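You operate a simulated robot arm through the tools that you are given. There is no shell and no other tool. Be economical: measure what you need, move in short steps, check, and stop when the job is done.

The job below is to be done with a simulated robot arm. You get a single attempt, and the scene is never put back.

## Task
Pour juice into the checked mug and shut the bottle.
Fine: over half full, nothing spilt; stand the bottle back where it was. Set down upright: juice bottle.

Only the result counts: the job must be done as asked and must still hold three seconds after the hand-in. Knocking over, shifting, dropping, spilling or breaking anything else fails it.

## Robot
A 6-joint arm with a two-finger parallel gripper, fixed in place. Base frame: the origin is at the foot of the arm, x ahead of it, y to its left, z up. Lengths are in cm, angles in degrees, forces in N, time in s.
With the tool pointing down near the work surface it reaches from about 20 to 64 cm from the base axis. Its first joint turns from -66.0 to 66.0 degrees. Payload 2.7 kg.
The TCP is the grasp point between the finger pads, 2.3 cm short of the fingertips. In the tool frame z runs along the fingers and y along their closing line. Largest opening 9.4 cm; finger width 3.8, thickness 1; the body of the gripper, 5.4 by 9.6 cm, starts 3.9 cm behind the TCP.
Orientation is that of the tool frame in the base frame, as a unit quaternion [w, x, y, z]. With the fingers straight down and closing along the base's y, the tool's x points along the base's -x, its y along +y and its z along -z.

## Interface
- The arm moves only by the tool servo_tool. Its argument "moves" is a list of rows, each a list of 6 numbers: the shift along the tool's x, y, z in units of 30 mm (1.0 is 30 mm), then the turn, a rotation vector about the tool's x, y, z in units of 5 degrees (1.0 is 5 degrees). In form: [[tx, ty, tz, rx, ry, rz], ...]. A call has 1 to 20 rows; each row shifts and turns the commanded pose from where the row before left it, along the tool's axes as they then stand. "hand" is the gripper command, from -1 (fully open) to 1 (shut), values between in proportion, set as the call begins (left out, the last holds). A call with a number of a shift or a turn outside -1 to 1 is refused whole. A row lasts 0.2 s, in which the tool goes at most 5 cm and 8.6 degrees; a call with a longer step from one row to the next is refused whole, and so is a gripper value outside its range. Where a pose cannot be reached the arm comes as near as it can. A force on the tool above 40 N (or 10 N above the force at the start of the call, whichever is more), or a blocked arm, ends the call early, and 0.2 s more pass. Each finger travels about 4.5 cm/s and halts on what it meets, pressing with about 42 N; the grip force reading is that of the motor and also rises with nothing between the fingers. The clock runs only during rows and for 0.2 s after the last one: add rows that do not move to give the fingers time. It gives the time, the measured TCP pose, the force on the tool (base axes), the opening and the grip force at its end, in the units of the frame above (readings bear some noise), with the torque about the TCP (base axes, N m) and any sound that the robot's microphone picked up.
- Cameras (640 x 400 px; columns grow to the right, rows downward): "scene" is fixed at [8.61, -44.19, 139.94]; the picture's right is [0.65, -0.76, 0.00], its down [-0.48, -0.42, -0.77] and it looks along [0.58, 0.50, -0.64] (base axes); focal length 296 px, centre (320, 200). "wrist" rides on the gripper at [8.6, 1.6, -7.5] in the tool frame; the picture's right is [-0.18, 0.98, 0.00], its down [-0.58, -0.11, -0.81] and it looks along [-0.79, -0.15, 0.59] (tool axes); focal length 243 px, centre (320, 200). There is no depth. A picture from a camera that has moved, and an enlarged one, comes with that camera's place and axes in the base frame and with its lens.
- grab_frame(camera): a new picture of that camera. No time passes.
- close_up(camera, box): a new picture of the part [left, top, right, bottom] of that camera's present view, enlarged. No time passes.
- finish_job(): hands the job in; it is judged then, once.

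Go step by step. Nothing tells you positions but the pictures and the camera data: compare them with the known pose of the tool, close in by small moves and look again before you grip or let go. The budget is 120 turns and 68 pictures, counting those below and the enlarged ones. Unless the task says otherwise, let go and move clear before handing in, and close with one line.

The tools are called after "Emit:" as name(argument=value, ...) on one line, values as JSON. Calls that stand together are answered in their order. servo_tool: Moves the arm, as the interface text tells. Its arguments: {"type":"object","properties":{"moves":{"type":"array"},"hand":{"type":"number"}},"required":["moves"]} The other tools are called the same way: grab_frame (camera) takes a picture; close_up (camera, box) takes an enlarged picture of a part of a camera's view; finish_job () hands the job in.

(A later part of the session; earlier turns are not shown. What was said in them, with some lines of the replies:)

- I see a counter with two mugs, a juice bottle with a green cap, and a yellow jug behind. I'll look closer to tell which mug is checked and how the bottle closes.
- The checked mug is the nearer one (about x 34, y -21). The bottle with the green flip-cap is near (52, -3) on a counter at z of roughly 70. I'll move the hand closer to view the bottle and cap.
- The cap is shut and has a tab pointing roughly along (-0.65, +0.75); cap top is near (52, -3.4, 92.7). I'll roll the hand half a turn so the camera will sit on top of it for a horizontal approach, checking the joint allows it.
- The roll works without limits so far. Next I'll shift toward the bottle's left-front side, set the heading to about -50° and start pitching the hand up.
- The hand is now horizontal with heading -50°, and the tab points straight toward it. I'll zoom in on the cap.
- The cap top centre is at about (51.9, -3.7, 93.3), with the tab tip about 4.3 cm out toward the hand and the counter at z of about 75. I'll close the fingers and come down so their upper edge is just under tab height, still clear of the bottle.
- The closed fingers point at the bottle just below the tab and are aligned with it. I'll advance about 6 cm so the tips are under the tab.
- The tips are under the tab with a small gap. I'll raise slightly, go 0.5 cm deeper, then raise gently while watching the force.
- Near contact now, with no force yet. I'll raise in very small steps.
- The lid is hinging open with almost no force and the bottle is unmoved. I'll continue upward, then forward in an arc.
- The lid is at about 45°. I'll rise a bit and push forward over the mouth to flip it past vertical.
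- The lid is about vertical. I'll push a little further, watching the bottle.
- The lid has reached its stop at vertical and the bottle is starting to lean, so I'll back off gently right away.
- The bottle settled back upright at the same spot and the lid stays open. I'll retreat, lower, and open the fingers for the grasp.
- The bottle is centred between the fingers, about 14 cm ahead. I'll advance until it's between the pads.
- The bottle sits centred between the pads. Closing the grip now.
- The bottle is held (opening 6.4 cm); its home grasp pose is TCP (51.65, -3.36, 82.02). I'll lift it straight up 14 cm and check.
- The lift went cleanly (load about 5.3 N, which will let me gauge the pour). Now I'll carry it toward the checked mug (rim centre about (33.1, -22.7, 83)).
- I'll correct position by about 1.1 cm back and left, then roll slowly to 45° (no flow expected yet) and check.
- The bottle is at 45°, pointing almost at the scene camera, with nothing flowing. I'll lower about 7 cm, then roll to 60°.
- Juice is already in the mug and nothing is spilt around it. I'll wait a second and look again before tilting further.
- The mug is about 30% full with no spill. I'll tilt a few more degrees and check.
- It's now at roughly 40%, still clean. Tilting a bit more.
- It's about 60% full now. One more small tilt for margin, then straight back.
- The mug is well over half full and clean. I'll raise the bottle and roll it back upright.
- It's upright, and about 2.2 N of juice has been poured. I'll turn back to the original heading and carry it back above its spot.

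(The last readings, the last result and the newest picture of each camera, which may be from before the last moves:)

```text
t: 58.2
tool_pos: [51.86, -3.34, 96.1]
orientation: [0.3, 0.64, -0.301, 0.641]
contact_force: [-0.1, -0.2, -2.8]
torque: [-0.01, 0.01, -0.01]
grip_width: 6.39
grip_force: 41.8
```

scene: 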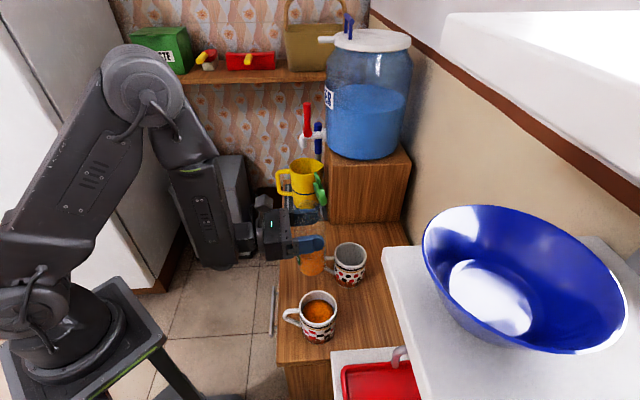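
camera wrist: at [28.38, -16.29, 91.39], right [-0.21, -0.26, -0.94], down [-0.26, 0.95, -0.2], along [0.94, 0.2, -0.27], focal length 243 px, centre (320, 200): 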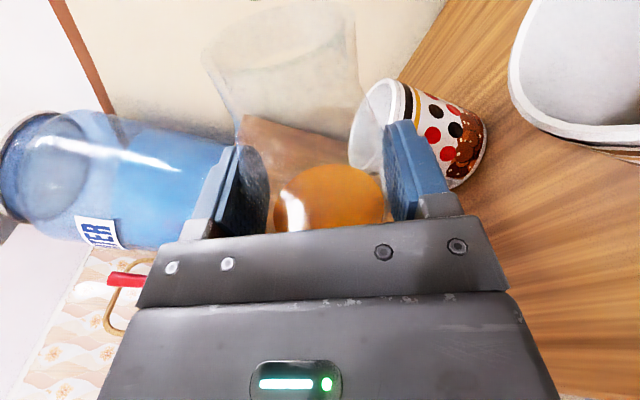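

I'm back above home within 2 mm. Lowering to just above the counter, slowly at the end.

Emit:
servo_tool(moves=[[-0.2, 0.05, -0.04, 0, 0, 0], [-0.4, 0, 0, 0, 0, 0], [-0.6, 0, 0, 0, 0, 0], [-0.6, 0, 0, 0, 0, 0], [-0.6, 0, 0, 0, 0, 0], [-0.6, 0, 0, 0, 0, 0], [-0.6, 0, 0, 0, 0, 0], [-0.5, 0, 0, 0, 0, 0], [-0.3, 0, 0, 0, 0, 0], [-0.15, 0, 0, 0, 0, 0], [-0.05, 0, 0, 0, 0, 0], [0, 0, 0, 0, 0, 0]])

Emit:
close_up(camera="scene", box=[220, 160, 380, 280])

```text
t: 60.8
tool_pos: [51.64, -3.22, 82.81]
orientation: [0.298, 0.634, -0.301, 0.646]
contact_force: [2.6, 0.3, 36.0]
torque: [-0.39, 0.42, 0.0]
grip_width: 6.36
grip_force: 41.9
```

```text
3.33 times, centred on (300, 220) of scene
camera zoom: at [8.55, -44.18, 139.95], right [0.65, -0.76, 0.0], down [-0.48, -0.42, -0.77], along [0.58, 0.5, -0.64], focal length 987 px, centre (387, 133)
```

zoom: 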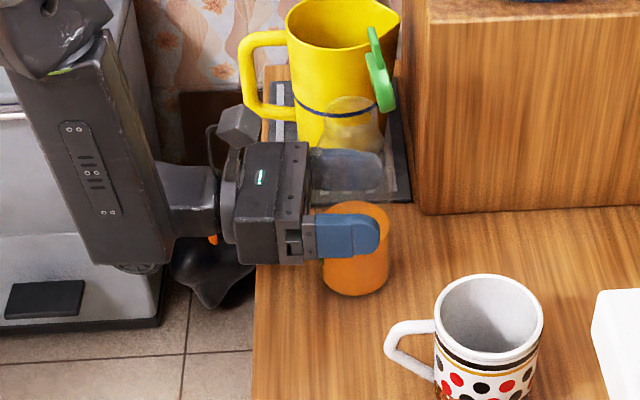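

The bottle touched down about 7 mm earlier than expected, so it may have slipped or tilted a little in the grip. I'll ease up slightly and inspect.

Emit:
servo_tool(moves=[[0.1, 0, 0, 0, 0, 0], [0.1, 0, 0, 0, 0, 0], [0.05, 0, 0, 0, 0, 0], [0, 0, 0, 0, 0, 0]])

Emit:
close_up(camera="scene", box=[285, 160, 345, 255])

Emit:
grab_frame(camera="wrist")

```text
t: 61.8
tool_pos: [51.51, -3.52, 82.9]
orientation: [0.299, 0.642, -0.3, 0.639]
contact_force: [0.1, 0.2, -1.6]
torque: [0.04, -0.1, 0.03]
grip_width: 6.37
grip_force: 41.8
```

```text
4.21 times, centred on (315, 208) of scene
camera zoom: at [8.61, -44.19, 139.94], right [0.65, -0.76, 0.0], down [-0.48, -0.42, -0.77], along [0.58, 0.5, -0.64], focal length 1246 px, centre (341, 168)
```

zoom: 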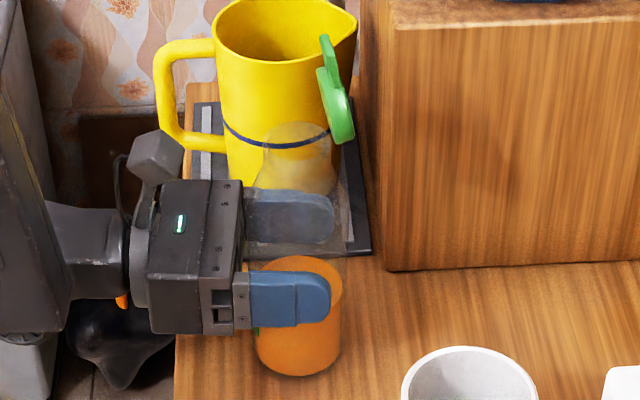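

```text
26 pictures are left
camera wrist: at [45.35, 1.25, 91.5], right [-0.76, -0.63, -0.18], down [-0.43, 0.69, -0.58], along [0.49, -0.36, -0.8], focal length 243 px, centre (320, 200)
```

wrist: 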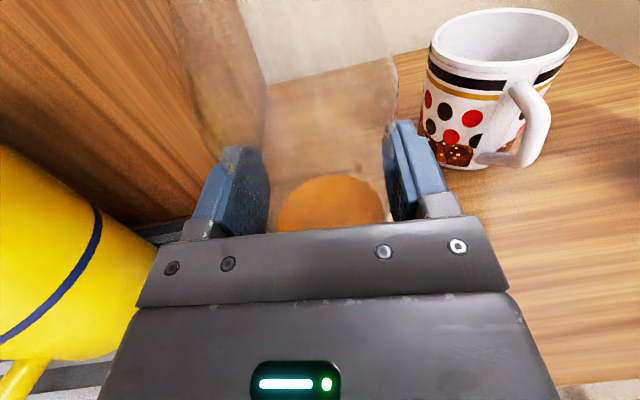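

The bottle slipped a few mm along its axis in the grip but looks upright. I'll zoom on its base to compare with its original spot.

Emit:
close_up(camera="scene", box=[290, 215, 330, 255])

```text
10.00 times, centred on (310, 235) of scene
camera zoom: at [8.61, -44.19, 139.94], right [0.65, -0.76, 0.0], down [-0.48, -0.42, -0.77], along [0.58, 0.5, -0.64], focal length 2960 px, centre (420, -150)
```

zoom: 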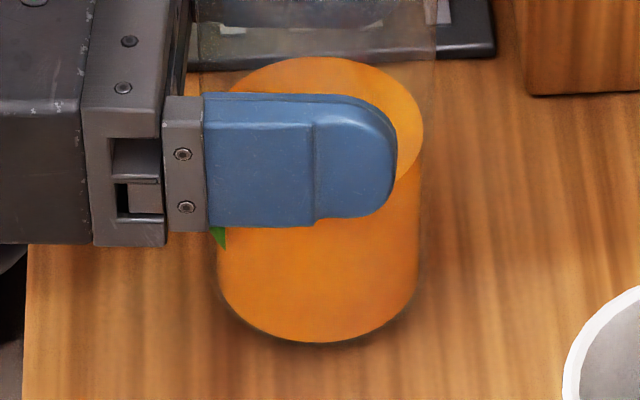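

The base is about 0.5 cm short in x. I'll lift slightly, shift +0.45 cm in x, then lower until gentle contact.

Emit:
servo_tool(moves=[[0.15, 0, 0, 0, 0, 0], [0, -0.115, 0.097, 0, 0, 0], [0, 0, 0, 0, 0, 0], [-0.1, 0, 0, 0, 0, 0], [0, 0, 0, 0, 0, 0]])

Emit:
servo_tool(moves=[[-0.05, 0, 0, 0, 0, 0], [0, 0, 0, 0, 0, 0]])

Emit:
servo_tool(moves=[[-0.03, 0, 0, 0, 0, 0], [0, 0, 0, 0, 0, 0]])

Emit:
close_up(camera="scene", box=[285, 165, 345, 255])

```text
t: 63.0
tool_pos: [51.99, -3.41, 83.41]
orientation: [0.299, 0.64, -0.301, 0.641]
contact_force: [0.2, 0.1, -3.4]
torque: [-0.03, 0.02, 0.01]
grip_width: 6.36
grip_force: 42.2
```

```text
t: 63.6
tool_pos: [52.01, -3.35, 82.97]
orientation: [0.299, 0.64, -0.3, 0.641]
contact_force: [0.1, -0.7, -3.0]
torque: [0.01, 0.01, 0.0]
grip_width: 6.36
grip_force: 41.8
```

```text
t: 64.2
tool_pos: [52.23, -3.35, 82.95]
orientation: [0.298, 0.64, -0.3, 0.641]
contact_force: [-0.3, 0.3, -3.0]
torque: [0.01, 0.0, -0.03]
grip_width: 6.37
grip_force: 41.6
```

```text
4.44 times, centred on (315, 210) of scene
camera zoom: at [8.61, -44.19, 139.94], right [0.65, -0.76, 0.0], down [-0.48, -0.42, -0.77], along [0.58, 0.5, -0.64], focal length 1316 px, centre (342, 156)
```

zoom: 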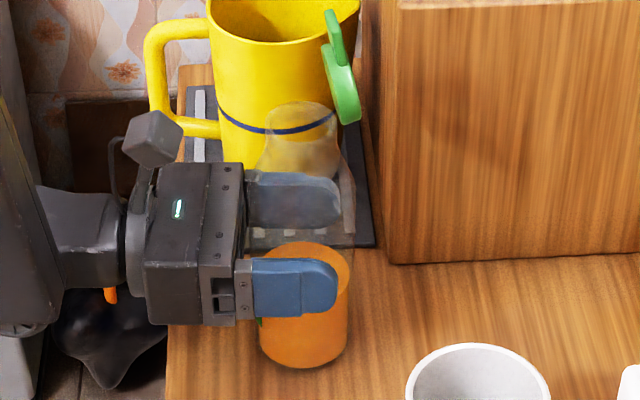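

It's still just airborne (full load on the wrist). Lowering in 1 mm steps until the force drops.

Emit:
servo_tool(moves=[[-0.04, 0, 0, 0, 0, 0], [0, 0, 0, 0, 0, 0]])

Emit:
servo_tool(moves=[[-0.04, 0, 0, 0, 0, 0], [0, 0, 0, 0, 0, 0]])

Emit:
servo_tool(moves=[[-0.04, 0, 0, 0, 0, 0], [0, 0, 0, 0, 0, 0]])

```text
t: 64.8
tool_pos: [52.14, -3.28, 82.9]
orientation: [0.298, 0.639, -0.3, 0.642]
contact_force: [-0.6, 1.1, 3.7]
torque: [-0.14, 0.07, -0.06]
grip_width: 6.35
grip_force: 42.2
```

```text
t: 65.4
tool_pos: [52.14, -3.43, 82.91]
orientation: [0.298, 0.638, -0.3, 0.643]
contact_force: [-0.8, 0.1, 12.1]
torque: [-0.45, -0.05, 0.03]
grip_width: 6.34
grip_force: 42.3
```

```text
t: 66.0
tool_pos: [52.13, -3.4, 82.94]
orientation: [0.298, 0.638, -0.3, 0.643]
contact_force: [-1.4, 2.7, 19.7]
torque: [-0.47, 0.05, -0.02]
grip_width: 6.36
grip_force: 41.7
```

Contact is made. I'll relieve the press, then open the fingers partway.

Emit:
servo_tool(moves=[[0.07, 0, 0, 0, 0, 0], [0, 0, 0, 0, 0, 0]])

Emit:
servo_tool(hand=-0.6, moves=[[0, 0, 0, 0, 0, 0], [0, 0, 0, 0, 0, 0], [0, 0, 0, 0, 0, 0]])

Emit:
close_up(camera="scene", box=[285, 165, 345, 255])

```text
t: 66.6
tool_pos: [52.07, -3.37, 82.93]
orientation: [0.298, 0.64, -0.301, 0.641]
contact_force: [4.6, 1.1, 9.0]
torque: [-0.28, -0.55, 0.13]
grip_width: 6.38
grip_force: 42.3
```

```text
t: 67.4
tool_pos: [52.14, -3.5, 82.96]
orientation: [0.298, 0.64, -0.301, 0.641]
contact_force: [0.1, -0.4, 0.4]
torque: [-0.01, -0.01, -0.02]
grip_width: 7.52
grip_force: 0.1
```

```text
4.44 times, centred on (315, 210) of scene
camera zoom: at [8.61, -44.19, 139.94], right [0.65, -0.76, 0.0], down [-0.48, -0.42, -0.77], along [0.58, 0.5, -0.64], focal length 1316 px, centre (342, 156)
```

zoom: 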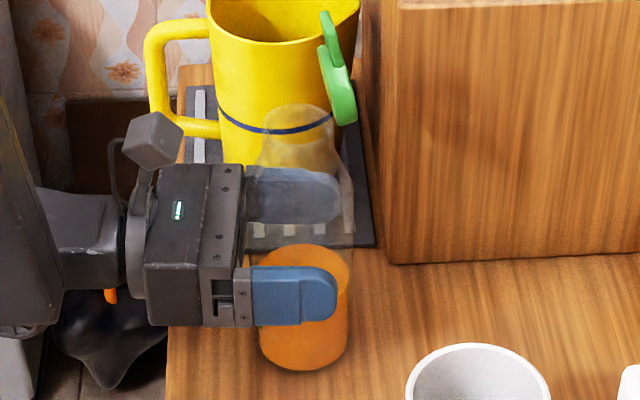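

The bottle stands free within about 2 mm of its original spot. I'll open fully and retreat.

Emit:
servo_tool(hand=-1, moves=[[0, 0, 0, 0, 0, 0], [0, 0, 0, 0, 0, 0], [0, 0, 0, 0, 0, 0], [0, 0, -0.3, 0, 0, 0], [0, 0, -0.6, 0, 0, 0], [0, 0, -0.8, 0, 0, 0], [0, 0, -0.9, 0, 0, 0], [0, 0, -0.9, 0, 0, 0], [0, 0, -0.9, 0, 0, 0], [0, 0, -0.6, 0, 0, 0], [0, 0, 0, 0, 0, 0]])

Emit:
close_up(camera="scene", box=[275, 160, 355, 260])

Emit:
grab_frame(camera="wrist")

```text
t: 69.8
tool_pos: [42.45, 8.22, 82.88]
orientation: [0.3, 0.639, -0.301, 0.641]
contact_force: [-0.3, 1.3, -0.6]
torque: [0.0, 0.01, -0.01]
grip_width: 9.42
grip_force: 0.0
```

```text
4.00 times, centred on (315, 210) of scene
camera zoom: at [8.61, -44.19, 139.94], right [0.65, -0.76, 0.0], down [-0.48, -0.42, -0.77], along [0.58, 0.5, -0.64], focal length 1184 px, centre (340, 160)
```

zoom: 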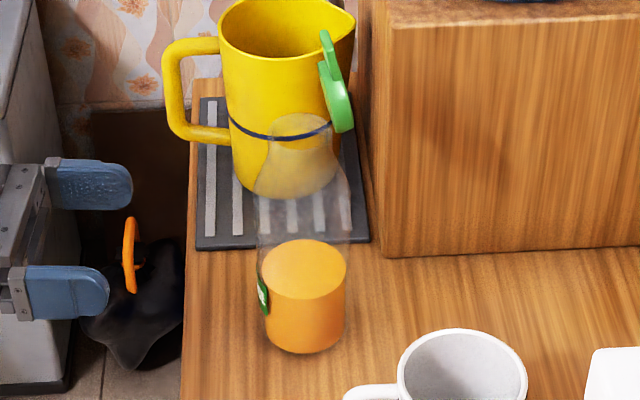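

```text
21 pictures are left
camera wrist: at [36.22, 12.91, 91.44], right [-0.75, -0.63, -0.19], down [-0.43, 0.69, -0.58], along [0.5, -0.36, -0.79], focal length 243 px, centre (320, 200)
```

wrist: 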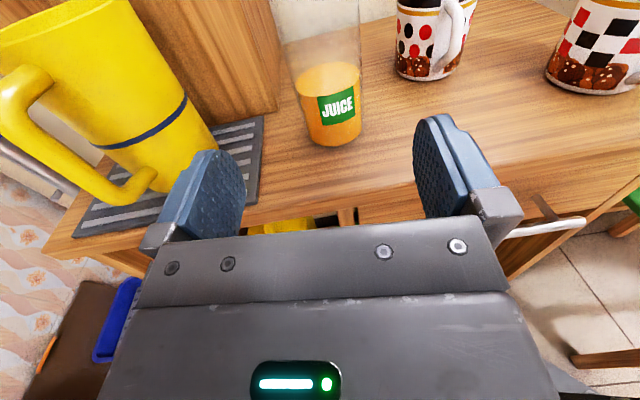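

The bottle is standing upright with the lid open, away from the hand. To shut it I'll go up, turn the closed fingers downward, and come down behind the lid to pull it back over.

Emit:
servo_tool(hand=1, moves=[[0.93, 0, 0, 0, 0, 0], [0.93, 0, 0, 0, 0, 0], [0.93, 0, 0, 0, 0, 0], [0.93, 0, 0, 0, 0, 0], [0.93, 0, 0, 0, 0, 0], [0.93, 0, 0, 0, 0, 0], [0.93, 0, 0, 0, 0, 0], [0.93, 0, 0, 0, 0, 0], [0.93, 0, 0, 0, 0, 0], [0, 0, 0, 0, 0, 0]])

Emit:
servo_tool(moves=[[0, 0, 0, 0, -1, 0], [0, 0, 0, 0, -1, 0], [0, 0, 0, 0, -1, 0], [0, 0, 0, 0, -1, 0], [0, 0, 0, 0, -1, 0], [0, 0, 0, 0, -1, 0], [0, 0, 0, 0, -1, 0], [0, 0, 0, 0, -1, 0], [0, 0, 0, 0, -1, 0], [0, 0, 0, 0, -1, 0], [0, 0, 0, 0, -1, 0], [0, 0, 0, 0, -1, 0], [0, 0, 0, 0, -1, 0], [0, 0, 0, 0, -1, 0], [0, 0, 0, 0, -1, 0], [0, 0, 0, 0, -1, 0], [0, 0, 0, 0, -1, 0], [0, 0, 0, 0, -1, 0]])

Emit:
servo_tool(moves=[[0.8, 0.08, 0, 0, 0, 0], [0.8, 0.07, 0, 0, 0, 0], [0.8, 0, 0, 0, 0, 0], [0.8, 0, 0, 0, 0, 0], [0.8, 0, 0, 0, 0, 0], [0.8, 0, 0, 0, 0, 0], [0.8, 0, 0, 0, 0, 0], [0.8, 0, 0, 0, 0, 0], [0.8, 0, 0, 0, 0, 0], [0.4, 0, 0, 0, 0, 0], [0, 0, 0, 0, 0, 0]])

Emit:
grab_frame(camera="scene")

Emit:
grab_frame(camera="wrist")

```text
t: 72.0
tool_pos: [42.4, 8.06, 107.79]
orientation: [0.298, 0.639, -0.301, 0.642]
contact_force: [-0.1, -0.1, 0.2]
torque: [0.0, -0.02, 0.0]
grip_width: 0.0
grip_force: 42.9
```

```text
t: 75.8
tool_pos: [42.45, 8.03, 108.03]
orientation: [-0.002, 0.906, -0.423, 0.001]
contact_force: [-1.2, 0.4, 0.2]
torque: [0.01, -0.02, 0.0]
grip_width: 0.0
grip_force: 42.1
```

```text
t: 78.2
tool_pos: [56.52, -9.7, 108.09]
orientation: [-0.002, 0.906, -0.424, 0.001]
contact_force: [1.0, -1.1, 0.6]
torque: [0.04, 0.01, 0.03]
grip_width: 0.0
grip_force: 42.0
```

```text
20 pictures are left
```

scene: 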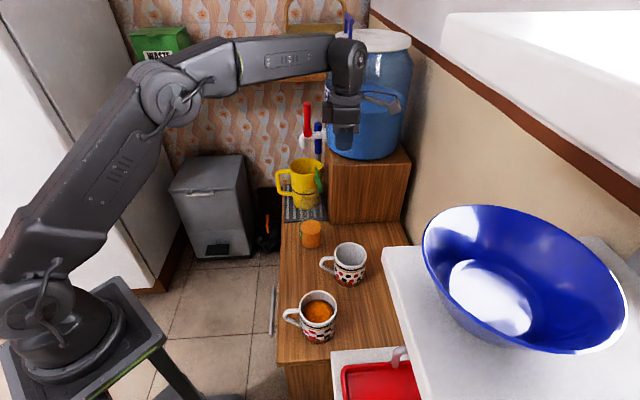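

```text
19 pictures are left
camera wrist: at [60.74, -17.37, 115.31], right [-0.87, -0.49, 0.0], down [-0.29, 0.51, 0.81], along [-0.39, 0.7, -0.59], focal length 243 px, centre (320, 200)
```

wrist: 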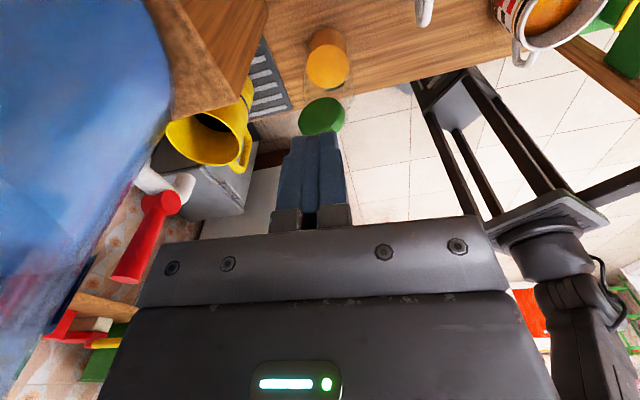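

The closed fingers are above and behind the lid, nearly aligned with it. I'll descend behind it.

Emit:
servo_tool(moves=[[0, -0.15, 0.5, 0, 0, 0], [0, 0, 0.6, 0, 0, 0], [0, 0, 0.6, 0, 0, 0], [0, 0, 0.6, 0, 0, 0], [0, 0, 0.6, 0, 0, 0], [0, 0, 0.5, 0, 0, 0], [0, 0, 0, 0, 0, 0]])

Emit:
close_up(camera="scene", box=[270, 120, 390, 220])

Emit:
close_up(camera="wrist", box=[220, 0, 420, 220])

```text
t: 79.8
tool_pos: [57.06, -9.48, 97.86]
orientation: [-0.001, 0.906, -0.423, 0.0]
contact_force: [0.0, 0.6, -0.2]
torque: [-0.03, 0.06, 0.02]
grip_width: 0.02
grip_force: 42.3
```

```text
4.00 times, centred on (330, 170) of scene
camera zoom: at [8.61, -44.19, 139.94], right [0.65, -0.76, 0.0], down [-0.48, -0.42, -0.77], along [0.58, 0.5, -0.64], focal length 1184 px, centre (280, 320)
```

zoom: 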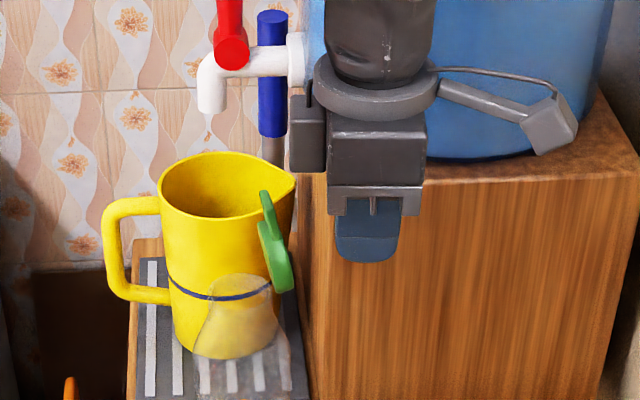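

```text
1.82 times, centred on (320, 110) of wrist
camera zoom: at [61.2, -17.08, 105.13], right [-0.87, -0.49, 0.0], down [-0.29, 0.51, 0.81], along [-0.39, 0.7, -0.59], focal length 441 px, centre (320, 364)
```

zoom: 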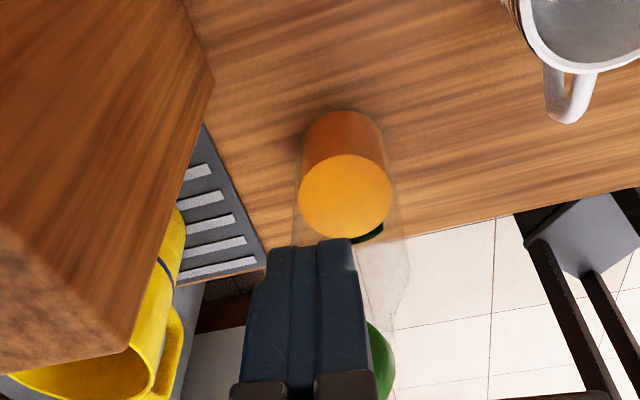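

The fingers are behind the lid with clearance. I'll pull slowly back toward the bottle to swing the lid over.

Emit:
servo_tool(moves=[[-0.4, 0.1, 0, 0, 0, 0], [-0.4, 0, 0, 0, 0, 0], [-0.2, 0, 0, 0, 0, 0], [-0.2, 0, 0, 0, 0, 0], [-0.2, 0, 0, 0, 0, 0], [-0.2, 0, 0, 0, 0, 0], [0, 0, 0, 0, 0, 0]])

Emit:
close_up(camera="scene", box=[270, 140, 390, 250])

```text
t: 81.4
tool_pos: [53.67, -5.88, 97.94]
orientation: [-0.002, 0.906, -0.423, 0.001]
contact_force: [-0.1, -0.1, 0.6]
torque: [0.0, 0.01, -0.02]
grip_width: 0.0
grip_force: 42.1
```

```text
3.64 times, centred on (330, 195) of scene
camera zoom: at [8.61, -44.19, 139.94], right [0.65, -0.76, 0.0], down [-0.48, -0.42, -0.77], along [0.58, 0.5, -0.64], focal length 1076 px, centre (284, 218)
```

zoom: 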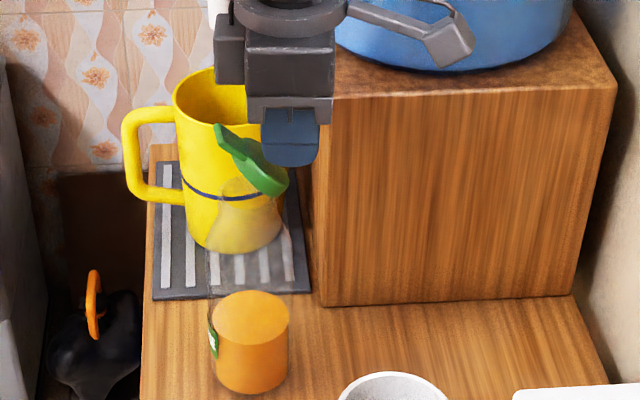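

The lid is swinging closed with the bottle still. Continuing.

Emit:
servo_tool(moves=[[-0.25, 0, 0, 0, 0, 0], [-0.25, 0, 0, 0, 0, 0], [-0.25, 0, 0, 0, 0, 0], [-0.25, 0, 0, 0, 0, 0], [-0.25, 0, 0, 0, 0, 0], [0, 0, 0, 0, 0, 0]])

Emit:
close_up(camera="scene", box=[270, 140, 390, 250])

```text
t: 82.8
tool_pos: [51.25, -2.94, 97.87]
orientation: [-0.002, 0.906, -0.423, 0.0]
contact_force: [-0.4, -0.6, -0.4]
torque: [-0.01, -0.03, -0.01]
grip_width: 0.0
grip_force: 41.8
```

```text
3.64 times, centred on (330, 195) of scene
camera zoom: at [8.61, -44.19, 139.94], right [0.65, -0.76, 0.0], down [-0.48, -0.42, -0.77], along [0.58, 0.5, -0.64], focal length 1076 px, centre (284, 218)
```

zoom: 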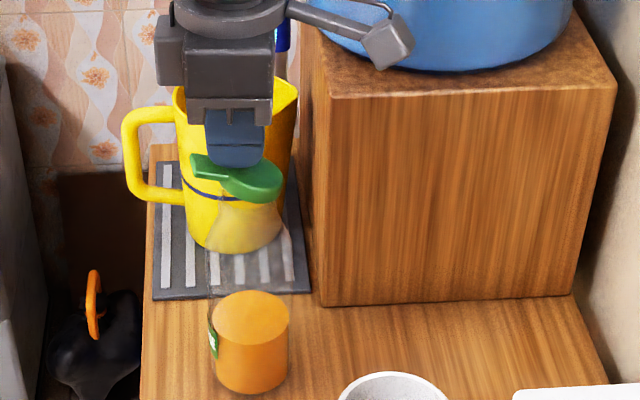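

The lid is nearly down, with the fingers directly above it. Pressing down gently to snap it shut.

Emit:
servo_tool(moves=[[0, 0, 0.15, 0, 0, 0], [0, 0, 0.15, 0, 0, 0], [0, 0, 0.15, 0, 0, 0], [0, 0, 0.1, 0, 0, 0], [0, 0, 0.1, 0, 0, 0], [0, 0, 0, 0, 0, 0]])

Emit:
servo_tool(moves=[[0, 0, 0.07, 0, 0, 0], [0, 0, 0.07, 0, 0, 0], [0, 0, 0, 0, 0, 0]])

Emit:
close_up(camera="scene", box=[270, 140, 390, 250])

```text
t: 84.2
tool_pos: [51.42, -3.05, 96.03]
orientation: [-0.002, 0.906, -0.423, 0.003]
contact_force: [-1.0, -1.1, 15.4]
torque: [-0.1, -0.05, 0.04]
grip_width: 0.0
grip_force: 42.3
```

```text
t: 84.8
tool_pos: [51.64, -3.08, 96.16]
orientation: [-0.004, 0.906, -0.423, 0.007]
contact_force: [-1.2, 0.5, 8.9]
torque: [0.06, 0.09, -0.01]
grip_width: 0.0
grip_force: 41.5
stopped in row 3: the force on the tool passed its limit at 41 N (the readings are from after the stop); the commanded pose is now the measured one
```

```text
3.64 times, centred on (330, 195) of scene
camera zoom: at [8.59, -44.19, 139.95], right [0.65, -0.76, 0.0], down [-0.48, -0.42, -0.77], along [0.58, 0.5, -0.64], focal length 1076 px, centre (284, 218)
```

zoom: 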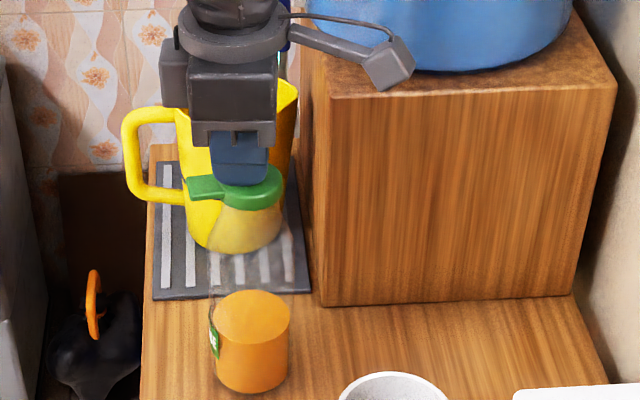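

The lid was pressed down firmly (41 N). I'll rise and inspect.

Emit:
servo_tool(moves=[[0, 0, -0.1, 0, 0, 0], [0, 0, -0.5, 0, 0, 0], [0, 0, -0.9, 0, 0, 0], [0, 0, -0.9, 0, 0, 0], [0, 0, -0.9, 0, 0, 0], [0, 0, 0, 0, 0, 0]])

Emit:
close_up(camera="scene", box=[285, 170, 345, 260])

Emit:
close_up(camera="wrist", box=[220, 0, 420, 220])

```text
t: 86.2
tool_pos: [51.22, -3.01, 105.88]
orientation: [-0.003, 0.906, -0.422, 0.007]
contact_force: [-0.7, -0.1, 0.1]
torque: [0.02, 0.01, -0.03]
grip_width: 0.01
grip_force: 42.6
```

```text
4.44 times, centred on (315, 215) of scene
camera zoom: at [8.61, -44.19, 139.94], right [0.65, -0.76, 0.0], down [-0.48, -0.42, -0.77], along [0.58, 0.5, -0.64], focal length 1316 px, centre (342, 133)
```

zoom: 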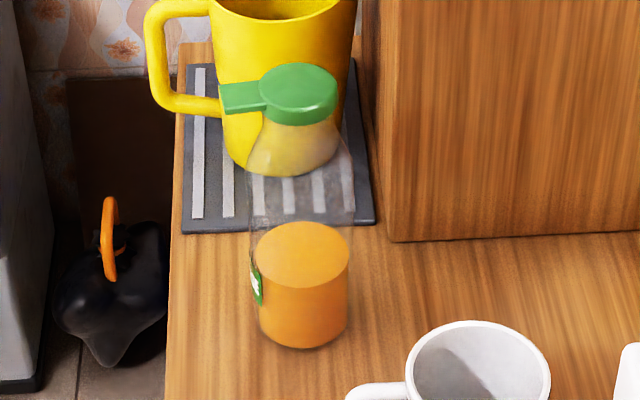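

```text
1.82 times, centred on (320, 110) of wrist
camera zoom: at [55.37, -10.71, 113.31], right [-0.87, -0.49, -0.01], down [-0.3, 0.52, 0.8], along [-0.39, 0.7, -0.6], focal length 441 px, centre (320, 364)
```

zoom: 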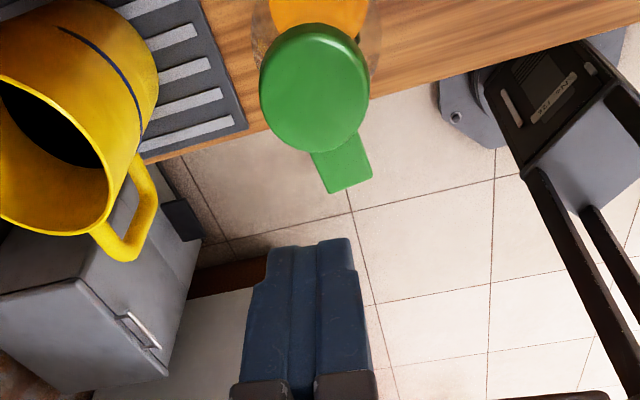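

The cap is shut flush exactly as at the start, and the bottle's base is at its original spot. I'll move clear and take a final look.

Emit:
servo_tool(hand=-0.5, moves=[[0, 0, -0.8, 0, 0, 0], [0, 0, -0.8, 0, 0, 0], [-0.8, 0, -0.3, 0, 0, 0], [-0.8, 0, 0, 0, 0, 0], [-0.8, 0, 0, 0, 0, 0], [0, 0, 0, 0, 0, 0], [0, 0, 0, 0, 0, 0]])

Emit:
close_up(camera="scene", box=[240, 180, 420, 360])

```text
t: 87.8
tool_pos: [46.73, 2.36, 111.52]
orientation: [-0.002, 0.906, -0.424, 0.006]
contact_force: [-0.6, -0.9, 0.0]
torque: [0.0, 0.0, -0.05]
grip_width: 7.07
grip_force: 0.0
```

```text
2.22 times, centred on (330, 270) of scene
camera zoom: at [8.61, -44.19, 139.94], right [0.65, -0.76, 0.0], down [-0.48, -0.42, -0.77], along [0.58, 0.5, -0.64], focal length 658 px, centre (298, 44)
```

zoom: 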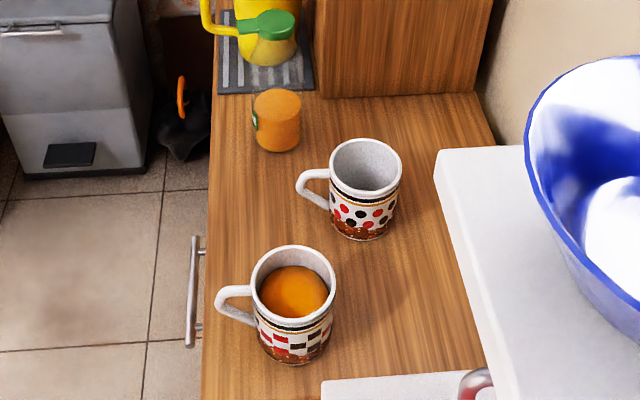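

The mug is well over half full, the counter is clean, and the bottle is shut and upright at its original place with the hand clear. I'm handing in.

Emit:
finish_job()

```text
The job is handed in.
```

I poured juice into the checked mug until it was about two-thirds full, with no spill visible. The bottle is shut and standing upright within a few millimetres of where it started.
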